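You operate a simulated robot arm through the tools that you are given. There is no shell and no other tool. Be economical: measure what you need, move in short steps, check, and stop when the job is done.

You are at the controls of a simulated robot arm. One attempt, no reset.

Task
Set the grey slider to 04.
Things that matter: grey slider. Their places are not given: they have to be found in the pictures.

It is judged by the outcome, as a careful person would: the job done as asked, and still so three seconds after it is handed in. It fails if anything else is knocked over, pushed out of place, dropped, spilled or broken.

Robot
A 6-joint arm with a two-finger parallel gripper, fixed in place. Base frame: the origin is at the foot of the arm, x ahead of it, y to its left, z up; the work surface is at about z = 30. Readings come in mm, rad, newtons and seconds.
With the tool pointing down near the work surface it reaches from about 140 to 580 mm from the base axis. Its first joint turns from -1.152 to 1.152 rad. Payload 2.1 kg.
The TCP is the grasp point between the finger pads, 30 mm short of the fingertips. In the tool frame z runs along the fingers and y along their closing line. Largest opening 94 mm; finger width 28, thickness 10; the body of the gripper, 50 by 96 mm, starts 55 mm behind the TCP.
Orientation is told as [roll, pitch, yaw] about the base's x, y, z axes, in that order, counted from this pose: with the fingers straight down and closing along the base's y, the tool's x points along the base's -x, its y along +y and its z along -z.

Tools
- The arm moves only by the tool drive_tool. Its argument "plan" is a list of rows, each an object (a shift or turn left out is 0, a gripper value left out holds the last) with "turn": the turn, a rotation vector about the tool's x, y, z in units of 45 degrees (1.0 is 45 degrees), a list of three; "offset": the shift along the tool's x, y, z in units of 100 mm (1.0 is 100 mm), a list of three; "jaw": the finger opening in mm, from 0 to 94. In form: [{"turn": [wx, wy, wz], "offset": [dx, dy, dz], "jaw": jaw}, ...]. A call has 1 to 20 rows; each row is the pose to reach, as a shift and turn from the pose commanded when the call began, along the tool's axes at that moment. A call with a number of a shift or a turn outside -1 to 1 is refused whole. Each row takes 0.2 s and may step no farther than 50 mm and 0.15 rad from the row before; otherwise, or with a gripper value out of range, the whole call is refused. Where a pose cannot be reached the arm comes as near as it can. A force on the tool above 40 N (or 10 N above the force at the start of the call, whichever is more), or a blocked arm, ends the call early, and 0.2 s more pass. The fingers move at their own pace (about 72 mm/s each) and stop on an object; they squeeze with about 27 N. The grip force told is the motor's: it shows also when the fingers shut on nothing. Time passes only in rows, and 0.2 s behind the last, so rows that repeat a pose let the fingers close. The reply holds the time, the measured pose of the TCP, the force on the tool along the base axes, the opening and the grip force, in the units named above and with some noise, and new pictures: "show" is both (left out), scene, wrist or none.
- Cameras (640 x 400 px; columns grow to the right, rows downward): "scene" is fixed at [39.9, -349.9, 516.2]; the picture's right is [0.95, -0.32, 0.00], its down [-0.13, -0.39, -0.91] and it looks along [0.29, 0.86, -0.41] (base axes); focal length 354 px, centre (320, 200). "wrist" rides on the gripper at [-37, 0, -58] in the tool frame; the picture's right is [0.00, -1.00, 0.00], its down [0.97, 0.00, -0.24] and it looks along [0.24, 0.00, 0.97] (tool axes); focal length 218 px, centre (320, 200).
- point_at(camera, pixels): for up to 12 pixels [column, row] of the newest picture of that camera ("zoom" is the newest enlarged one), the place [x, y, z] in the base frame of the surface seen there, good to about 3 mm, but the place of the scene camera against the robot may be out by one fixed shift of up to 25 mm in any direction. No time passes.
- enlarge(camera, box): a new picture of the part [left, top, right, bottom] of that camera's present view, enlarged. No time passes.
- hand_in(): hands the job in; it is judged then, once.

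Keep the steps short. Do not move on a guess: measure, check each grasp and each placing, and mend mistakes. In all there are 60 turns and 120 pictures (those below and enlarged ones count). Leave the gripper open and the arm clear of the work at the hand-in unless told otherwise, and finish with a single line.

The tools are called after "Emit:" by a JSON object that holds its "name" and its "arguments". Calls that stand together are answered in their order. drive_tool: Moves the arm, as the interface text tells. Its arguments: {"type":"object","properties":{"plan":{"type":"array"},"show":{"type":"string","enum":["both","scene","wrist","none"]}},"required":["plan"]} The other tools are called the same way: point_at (camera, pixels) gives the place of the surface under pixels of a picture; enlarge (camera, box) takes an enlarged picture of a part of a camera's view; hand_in () hands the job in.

At the start:

```text
t: 0.0
ee_pos: [196.5, 248.2, 291.5]
orientation: [0.0, -0.001, 0.001]
ft_force: [-0.4, 0.6, -0.4]
gripper_width: 94.0
finger_force: 0.1
```

scene: 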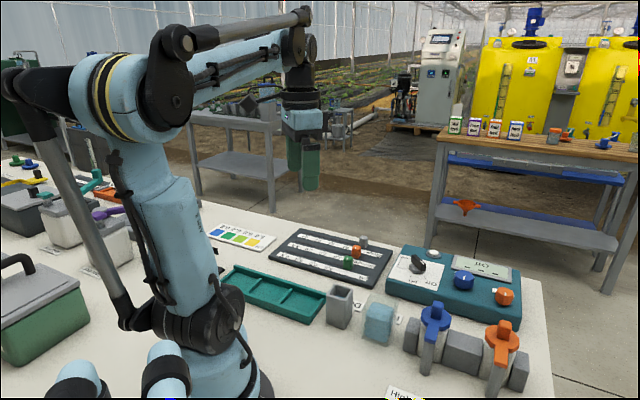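
wrist: 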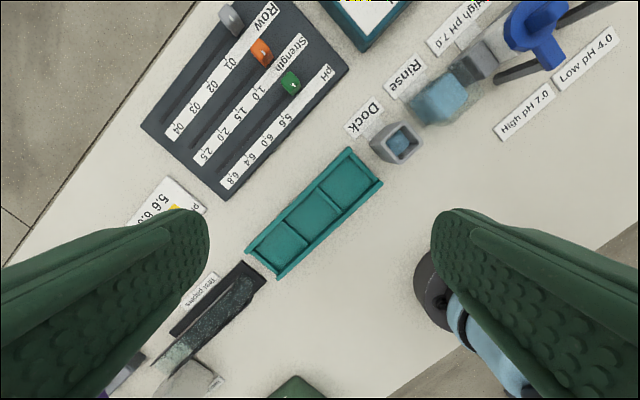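

The slider board shows in the wrist picture at about (245,95). The grey knob is at (230,18) in the "Row" track, which runs from 01 to 04. I'll enlarge it and measure points.

Emit:
{"name": "enlarge", "arguments": {"camera": "wrist", "box": [130, 0, 370, 200]}}

Emit:
{"name": "point_at", "arguments": {"camera": "wrist", "pixels": [[230, 14], [232, 30], [262, 50], [291, 82], [228, 63], [211, 86], [194, 107], [177, 128], [168, 134], [222, 55], [150, 125], [340, 75]]}}

Emit:
{"name": "enlarge", "arguments": {"camera": "scene", "box": [260, 215, 400, 302]}}

```text
2.00 times, centred on (250, 100) of wrist
```

zoom: 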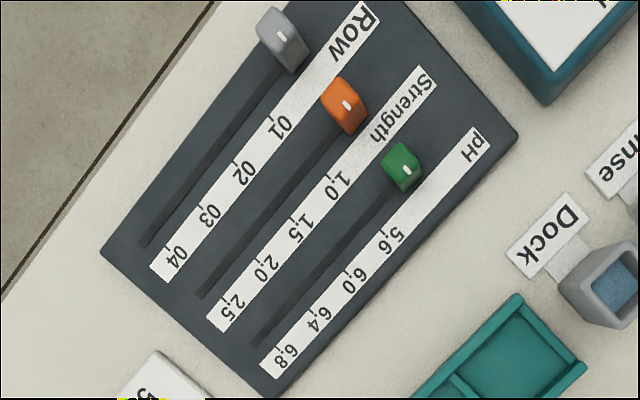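

```text
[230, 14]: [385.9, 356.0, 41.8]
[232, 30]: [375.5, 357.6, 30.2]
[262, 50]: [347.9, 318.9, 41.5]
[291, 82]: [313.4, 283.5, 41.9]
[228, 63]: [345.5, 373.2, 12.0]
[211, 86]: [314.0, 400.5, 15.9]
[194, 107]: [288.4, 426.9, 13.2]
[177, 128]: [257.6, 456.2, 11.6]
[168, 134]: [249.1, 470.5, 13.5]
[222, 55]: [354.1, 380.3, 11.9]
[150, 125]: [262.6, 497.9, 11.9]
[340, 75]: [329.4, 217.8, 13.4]
```

```text
4.57 times, centred on (330, 258) of scene
```

zoom: 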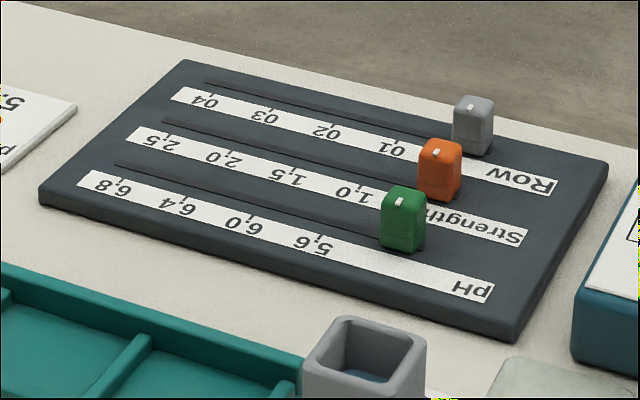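

The wrist camera reads the board top at z≈12 and the knob tops at z≈42. I'll check the table height and compare against the scene camera, and look closer at the ticks around 04.

Emit:
{"name": "point_at", "arguments": {"camera": "zoom", "pixels": [[473, 100], [437, 150], [400, 200], [215, 93], [210, 84], [272, 107], [333, 124], [398, 144], [30, 130], [605, 165], [188, 62], [515, 335]]}}

Emit:
{"name": "enlarge", "arguments": {"camera": "wrist", "box": [160, 60, 256, 140]}}

Emit:
{"name": "point_at", "arguments": {"camera": "wrist", "pixels": [[100, 180], [250, 220], [400, 250], [390, 40]]}}

```text
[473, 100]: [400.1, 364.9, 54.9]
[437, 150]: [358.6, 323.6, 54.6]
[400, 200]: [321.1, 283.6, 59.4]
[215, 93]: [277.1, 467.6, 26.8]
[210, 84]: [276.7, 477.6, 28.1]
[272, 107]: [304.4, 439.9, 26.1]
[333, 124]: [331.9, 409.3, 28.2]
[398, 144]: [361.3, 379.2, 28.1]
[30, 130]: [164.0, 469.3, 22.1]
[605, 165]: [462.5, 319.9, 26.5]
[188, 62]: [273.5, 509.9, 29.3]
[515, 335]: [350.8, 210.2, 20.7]
```

```text
5.00 times, centred on (208, 100) of wrist
```

zoom: 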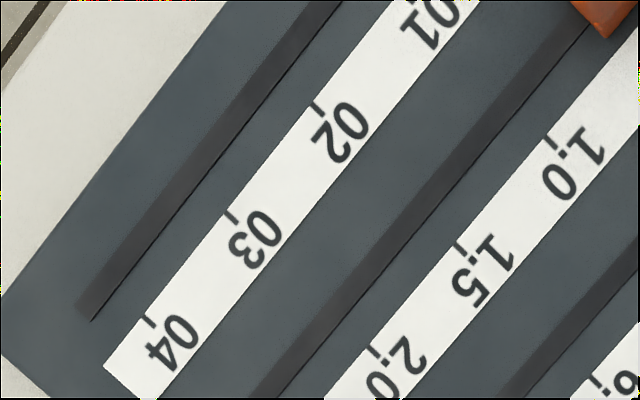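

```text
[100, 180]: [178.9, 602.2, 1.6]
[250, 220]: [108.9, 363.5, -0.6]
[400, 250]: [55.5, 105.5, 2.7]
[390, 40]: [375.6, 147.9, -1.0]
```

Emit:
{"name": "point_at", "arguments": {"camera": "zoom", "pixels": [[148, 320], [232, 216], [318, 107], [85, 311], [110, 280], [200, 170], [300, 48], [5, 355], [230, 5]]}}

Emit:
{"name": "enlarge", "arguments": {"camera": "wrist", "box": [200, 0, 272, 60]}}

```text
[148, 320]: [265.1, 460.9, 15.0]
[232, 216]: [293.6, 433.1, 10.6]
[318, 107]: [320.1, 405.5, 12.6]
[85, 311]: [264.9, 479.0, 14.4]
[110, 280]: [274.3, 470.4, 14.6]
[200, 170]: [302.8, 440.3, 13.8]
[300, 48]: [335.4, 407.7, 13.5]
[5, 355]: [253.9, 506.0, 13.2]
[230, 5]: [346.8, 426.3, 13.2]
```

```text
6.67 times, centred on (236, 30) of wrist
```

zoom: 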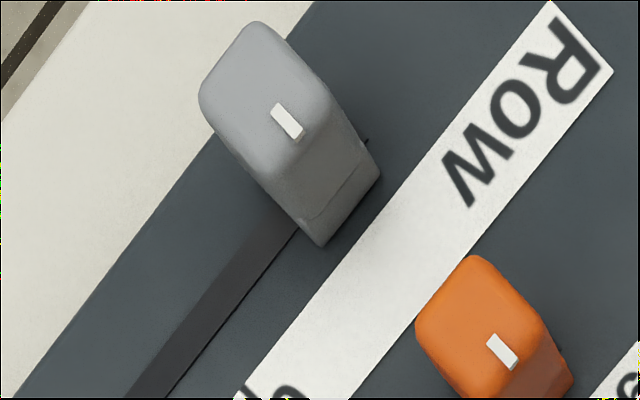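

The track runs along (-0.705, 0.709). The 04 tick projects onto it at about (274, 470), and the knob is now near (386, 356). I plan to grip with the fingers closing along the track, so I'll turn the tool 45° and go halfway towards the knob.

Emit:
{"name": "drive_tool", "arguments": {"plan": [{"turn": [0, 0, -0.167], "offset": [-0.15, 0.08, 0.06]}, {"turn": [0, 0, -0.333], "offset": [-0.3, 0.16, 0.12]}, {"turn": [0, 0, -0.5], "offset": [-0.45, 0.24, 0.18]}, {"turn": [0, 0, -0.667], "offset": [-0.6, 0.32, 0.24]}, {"turn": [0, 0, -0.833], "offset": [-0.75, 0.4, 0.3]}, {"turn": [0, 0, -1.0], "offset": [-0.9, 0.48, 0.36]}, {"turn": [0, 0, -1.0], "offset": [-0.9, 0.48, 0.36]}], "show": "both"}}

```text
t: 1.6
ee_pos: [286.2, 294.3, 256.0]
orientation: [0.001, 0.0, 0.787]
ft_force: [-0.3, 0.0, -0.1]
gripper_width: 93.9
finger_force: 0.1
```

scene: 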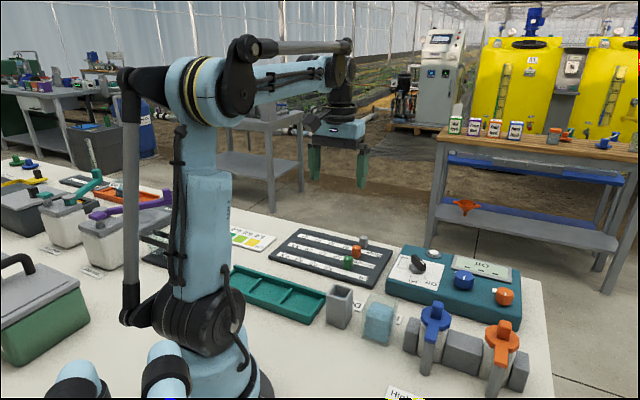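
wrist: 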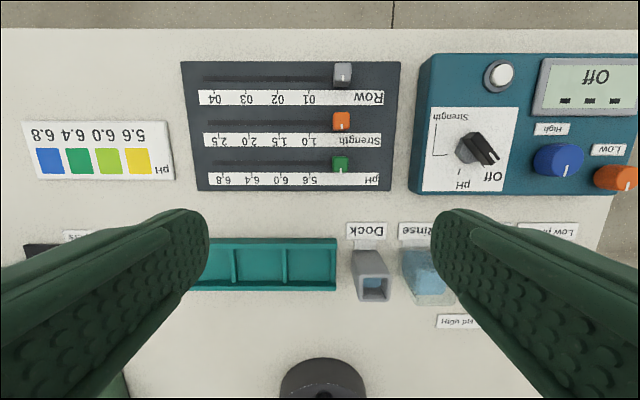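

The view is now square to the board. I'll enlarge and re-measure the grey knob and the ticks.

Emit:
{"name": "enlarge", "arguments": {"camera": "wrist", "box": [180, 50, 372, 170]}}

Emit:
{"name": "point_at", "arguments": {"camera": "wrist", "pixels": [[342, 68], [335, 68], [350, 68], [343, 64], [343, 71], [205, 78], [260, 79], [215, 92], [246, 92], [277, 92], [309, 92]]}}

```text
3.33 times, centred on (276, 110) of wrist
```

zoom: 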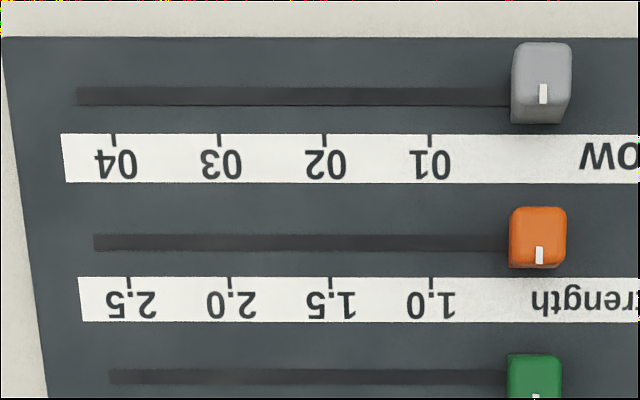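

```text
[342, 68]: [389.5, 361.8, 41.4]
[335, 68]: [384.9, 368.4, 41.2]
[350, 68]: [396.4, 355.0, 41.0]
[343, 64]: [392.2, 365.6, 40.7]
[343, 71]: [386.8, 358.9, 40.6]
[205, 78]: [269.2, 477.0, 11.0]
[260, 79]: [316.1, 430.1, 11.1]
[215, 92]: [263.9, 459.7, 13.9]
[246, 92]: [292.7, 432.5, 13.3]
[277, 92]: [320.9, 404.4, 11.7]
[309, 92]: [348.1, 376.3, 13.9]
```

The knob centre is about (387.5, 359.2) with its top at z≈41. The 04 tick is at s≈138.4 along the track and the knob is at s≈-20. Next I'll narrow the jaw to 60, then come over the knob and down to z≈120 in two moves.

Emit:
{"name": "drive_tool", "arguments": {"plan": [{"offset": [-0.33, -0.09, 0.2], "jaw": 60}, {"offset": [-0.66, -0.18, 0.4], "jaw": 60}, {"offset": [-0.98, -0.257, 0.6], "jaw": 60}, {"offset": [-0.98, -0.257, 0.9], "jaw": 60}, {"offset": [-0.98, -0.257, 0.9], "jaw": 60}], "show": "none"}}

Emit:
{"name": "drive_tool", "arguments": {"plan": [{"offset": [-0.195, 0, 0.2], "jaw": 60}, {"offset": [-0.195, 0, 0.46], "jaw": 60}, {"offset": [-0.195, 0, 0.46], "jaw": 60}], "show": "both"}}

```text
t: 2.8
ee_pos: [371.5, 346.2, 165.5]
orientation: [0.0, -0.001, 0.786]
ft_force: [0.0, -0.3, -0.8]
gripper_width: 60.1
finger_force: 0.0
```

```text
t: 3.6
ee_pos: [386.5, 359.7, 119.3]
orientation: [0.0, -0.001, 0.786]
ft_force: [-0.3, 0.6, -0.3]
gripper_width: 60.2
finger_force: 0.0
```

scene: 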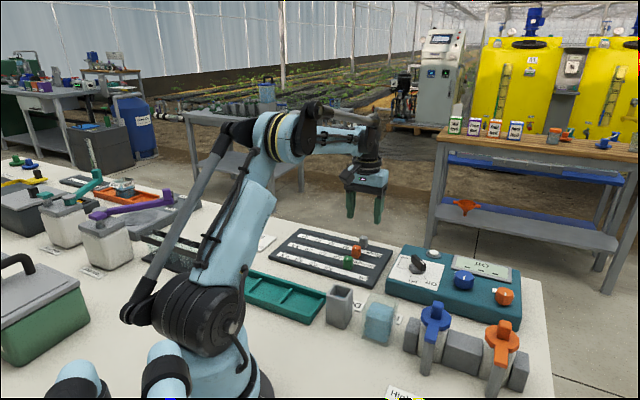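
wrist: 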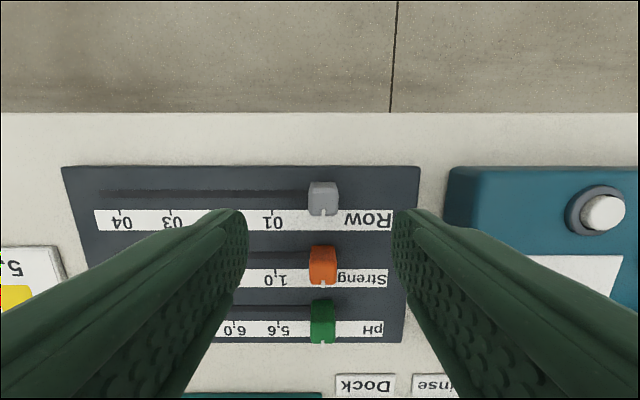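

The knob sits between the fingers. I'll check its centre against the TCP.

Emit:
{"name": "enlarge", "arguments": {"camera": "wrist", "box": [272, 160, 368, 220]}}

Emit:
{"name": "point_at", "arguments": {"camera": "wrist", "pixels": [[323, 186], [323, 196], [323, 204], [313, 196], [334, 196], [323, 212], [120, 213], [170, 213], [273, 214], [280, 194]]}}

```text
6.67 times, centred on (320, 190) of wrist
```

zoom: 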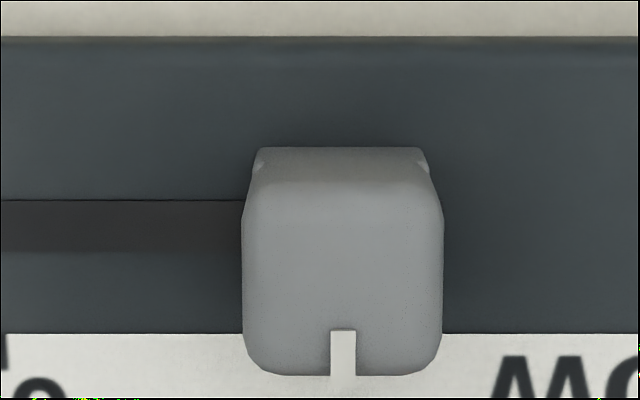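

```text
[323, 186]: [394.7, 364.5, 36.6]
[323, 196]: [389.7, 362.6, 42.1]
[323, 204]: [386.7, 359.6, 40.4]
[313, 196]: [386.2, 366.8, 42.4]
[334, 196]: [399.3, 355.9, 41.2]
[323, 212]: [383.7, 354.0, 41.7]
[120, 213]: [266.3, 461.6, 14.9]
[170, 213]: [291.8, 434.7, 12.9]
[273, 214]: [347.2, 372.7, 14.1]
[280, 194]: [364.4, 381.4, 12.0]
```

The knob centre (≈387, 360) lines up with the TCP to within about 1 mm. I'll descend to z≈50, which puts the fingertips at about 20 over the board at 12.

Emit:
{"name": "drive_tool", "arguments": {"plan": [{"offset": [0, -0.01, 0.25]}, {"offset": [0, -0.01, 0.45]}, {"offset": [0, -0.01, 0.58]}, {"offset": [0, -0.01, 0.69]}, {"offset": [0, -0.01, 0.69]}]}}

```text
t: 4.8
ee_pos: [388.1, 360.4, 51.6]
orientation: [0.001, 0.0, 0.786]
ft_force: [-0.1, 0.2, -0.1]
gripper_width: 59.8
finger_force: 0.1
```

scene: 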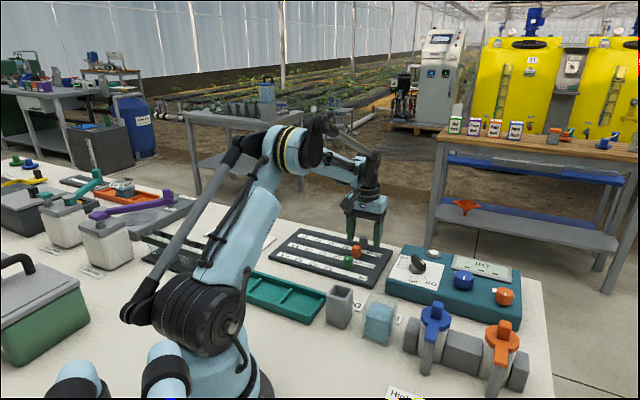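
wrist: 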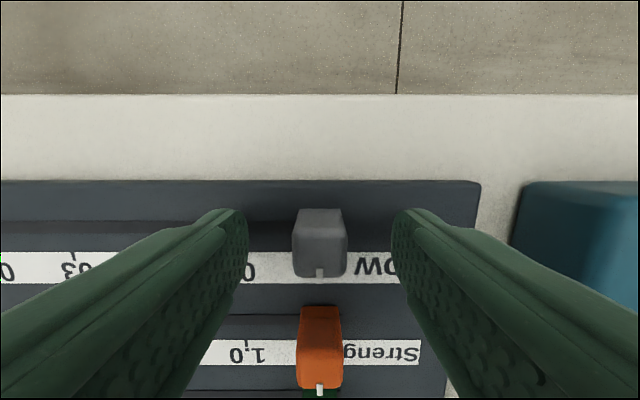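

There was no contact and the knob is centred between the fingers. Closing on it now.

Emit:
{"name": "drive_tool", "arguments": {"plan": [{"jaw": 30}, {"jaw": 22}, {"jaw": 10}, {"jaw": 10}, {"jaw": 10}], "show": "wrist"}}

```text
t: 6.0
ee_pos: [388.4, 360.3, 51.6]
orientation: [-0.002, 0.001, 0.784]
ft_force: [-1.0, 0.0, -1.1]
gripper_width: 19.2
finger_force: 44.8
```

wrist: 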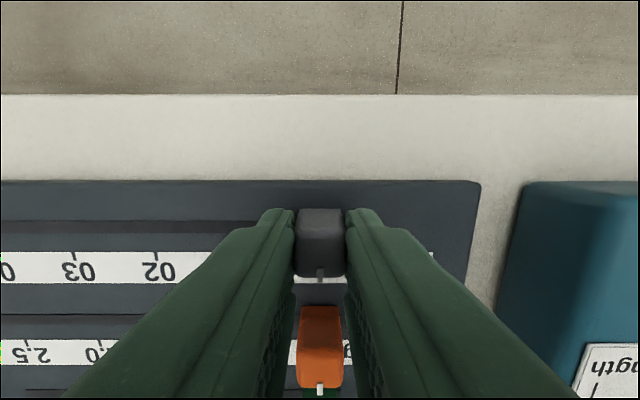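

Gripped at width 19.2. I'll pull along the track (tool +y): the first 80 mm in small steps, then check.

Emit:
{"name": "drive_tool", "arguments": {"plan": [{"offset": [0, 0.1, 0]}, {"offset": [0, 0.2, 0]}, {"offset": [0, 0.3, 0]}, {"offset": [0, 0.4, 0]}, {"offset": [0, 0.5, 0]}, {"offset": [0, 0.6, 0]}, {"offset": [0, 0.7, 0]}, {"offset": [0, 0.8, 0]}]}}

```text
t: 7.8
ee_pos: [331.9, 416.4, 51.1]
orientation: [0.0, -0.003, 0.785]
ft_force: [6.2, 5.7, -36.2]
gripper_width: 19.4
finger_force: 45.1
```

scene: 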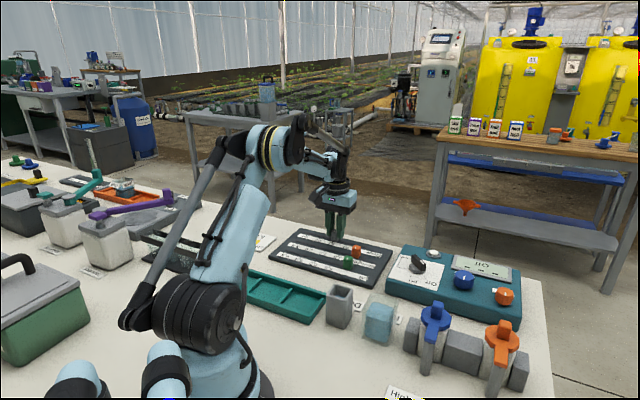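
wrist: 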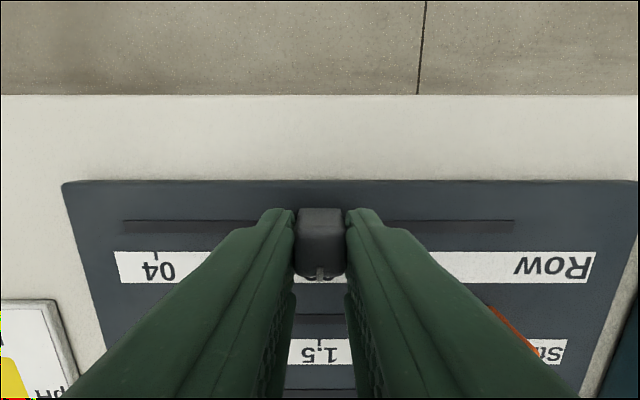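

The knob is moving with the gripper, but there is a vertical load of -36 N from gripping tightly. I'll loosen the jaw to 26 and read the force again.

Emit:
{"name": "drive_tool", "arguments": {"plan": [{"jaw": 26}, {"jaw": 26}], "show": "wrist"}}

```text
t: 8.4
ee_pos: [331.3, 415.2, 53.6]
orientation: [0.0, -0.001, 0.786]
ft_force: [0.7, -0.2, 0.8]
gripper_width: 25.7
finger_force: 0.0
```

wrist: 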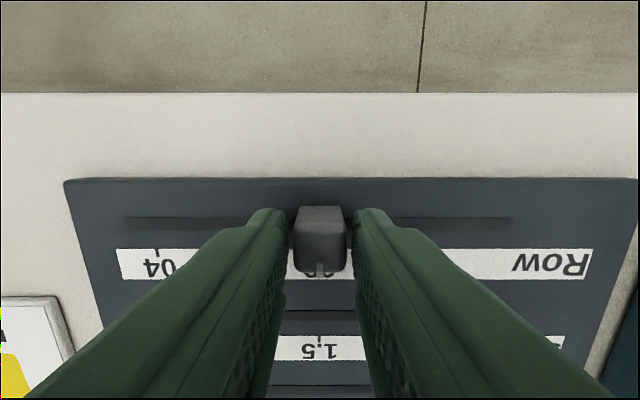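

The load is gone; the command had drifted about 2.5 mm high. I'll carry on with the loose jaw, lowering 3 mm and pushing 79 mm to the 04 tick (s≈138.4).

Emit:
{"name": "drive_tool", "arguments": {"plan": [{"offset": [0, 0.08, 0.03], "jaw": 24}, {"offset": [0, 0.18, 0.03], "jaw": 24}, {"offset": [0, 0.28, 0.03], "jaw": 24}, {"offset": [0, 0.38, 0.03], "jaw": 24}, {"offset": [0, 0.48, 0.03], "jaw": 24}, {"offset": [0, 0.58, 0.03], "jaw": 24}, {"offset": [0, 0.68, 0.03], "jaw": 24}, {"offset": [0, 0.75, 0.03], "jaw": 24}, {"offset": [0, 0.79, 0.03], "jaw": 24}, {"offset": [0, 0.79, 0.03], "jaw": 24}]}}

```text
t: 10.6
ee_pos: [276.5, 472.7, 48.6]
orientation: [-0.002, 0.0, 0.786]
ft_force: [0.4, -0.9, -0.5]
gripper_width: 24.1
finger_force: 0.1
```

scene: 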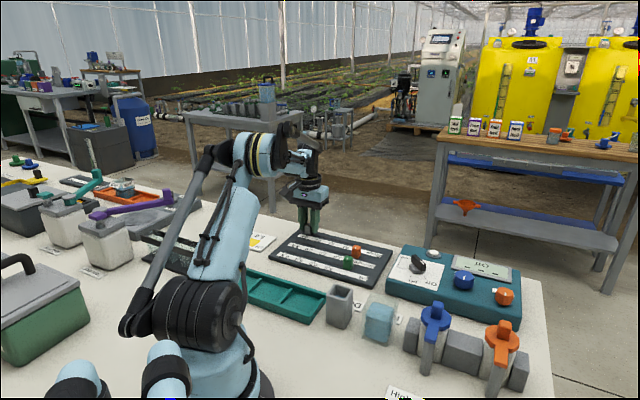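
wrist: 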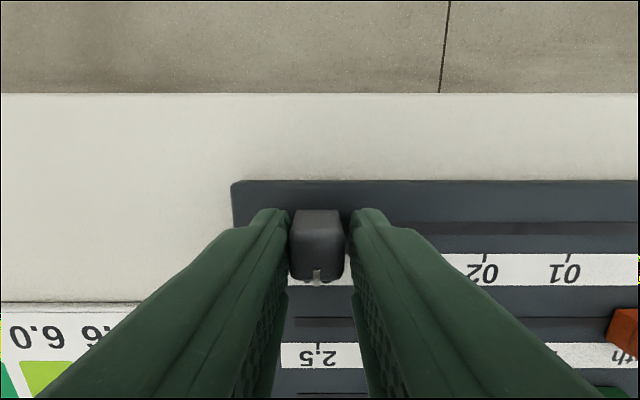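

The TCP is at s≈138.7. I'll close briefly to centre the knob on it, then open.

Emit:
{"name": "drive_tool", "arguments": {"plan": [{"jaw": 19}, {"jaw": 17}, {"jaw": 17}], "show": "none"}}

Emit:
{"name": "drive_tool", "arguments": {"plan": [{"jaw": 26}, {"jaw": 44}, {"jaw": 60}, {"jaw": 60}], "show": "none"}}

Emit:
{"name": "drive_tool", "arguments": {"plan": [{"offset": [0, 0, -0.2]}, {"offset": [0, 0, -0.5]}, {"offset": [0, 0, -0.8]}, {"offset": [0, 0, -0.8]}]}}

```text
t: 11.4
ee_pos: [275.9, 471.4, 49.5]
orientation: [-0.001, -0.001, 0.786]
ft_force: [-0.8, 0.5, -0.7]
gripper_width: 19.3
finger_force: 45.4
```

```text
t: 12.4
ee_pos: [276.8, 472.6, 48.8]
orientation: [0.001, 0.0, 0.785]
ft_force: [0.0, 0.4, -0.4]
gripper_width: 60.0
finger_force: 0.1
```

```text
t: 13.4
ee_pos: [276.1, 471.9, 131.3]
orientation: [0.0, 0.0, 0.787]
ft_force: [-0.4, -0.4, -0.4]
gripper_width: 60.4
finger_force: 0.0
```

scene: 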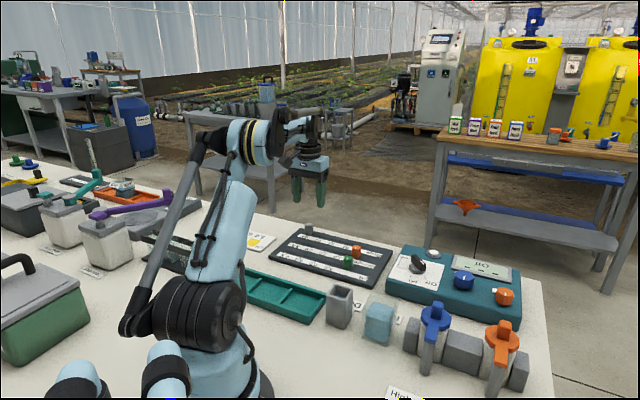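
wrist: 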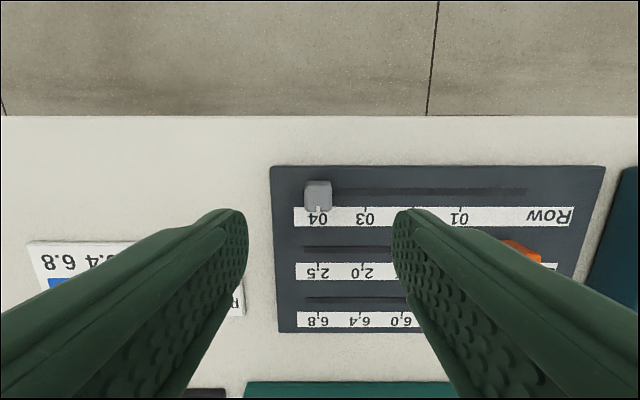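

The knob is now at 04. I'll enlarge and measure its mark against the tick spacing.

Emit:
{"name": "enlarge", "arguments": {"camera": "wrist", "box": [272, 170, 368, 230]}}

Emit:
{"name": "point_at", "arguments": {"camera": "wrist", "pixels": [[318, 195], [308, 195], [328, 195], [318, 205], [366, 209], [461, 209], [317, 261], [318, 314]]}}

```text
6.67 times, centred on (320, 200) of wrist
```

zoom: 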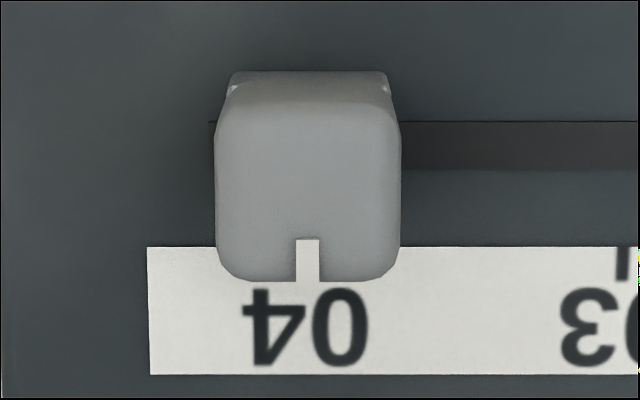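

```text
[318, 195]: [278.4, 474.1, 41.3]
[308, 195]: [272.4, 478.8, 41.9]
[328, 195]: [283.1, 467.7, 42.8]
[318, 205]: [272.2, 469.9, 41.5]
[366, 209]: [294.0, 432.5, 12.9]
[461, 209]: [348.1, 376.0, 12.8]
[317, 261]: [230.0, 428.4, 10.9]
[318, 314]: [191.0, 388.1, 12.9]
```

The knob mark is at s≈138.8 and the 04 tick at s≈138.2, so it is within 1 mm. The orange and green sliders look unmoved. I'll raise the arm and open the gripper before handing in.

Emit:
{"name": "drive_tool", "arguments": {"plan": [{"offset": [0.1, 0, -0.3], "jaw": 94}, {"offset": [0.3, 0, -0.6], "jaw": 94}, {"offset": [0.5, 0, -0.9], "jaw": 94}, {"offset": [0.5, 0, -0.9], "jaw": 94}]}}

```text
t: 14.4
ee_pos: [240.2, 434.7, 219.2]
orientation: [0.0, 0.0, 0.785]
ft_force: [-0.2, 0.4, 0.0]
gripper_width: 93.9
finger_force: 0.1
```

scene: 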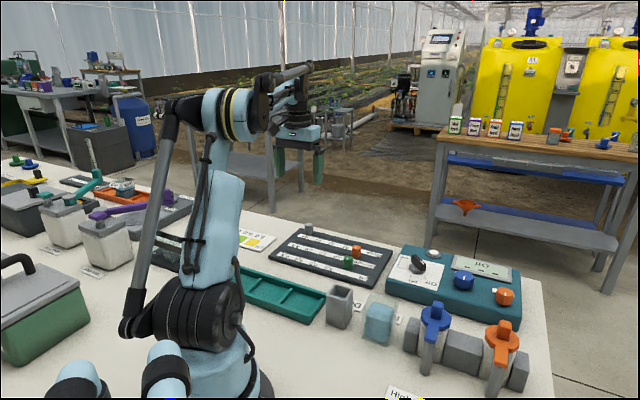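
wrist: 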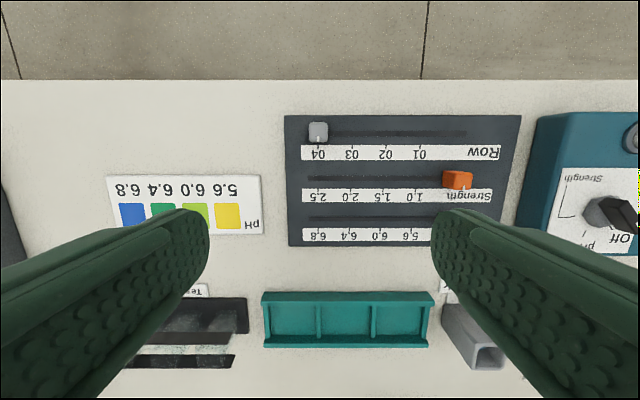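

The grey slider is at 04, everything else is undisturbed, the gripper is open and the arm is clear. Handing in.

Emit:
{"name": "hand_in", "arguments": {}}

```text
The job is handed in.
```

The grey slider is set to 04, its mark within about 1 mm of the tick, and nothing else looks moved.
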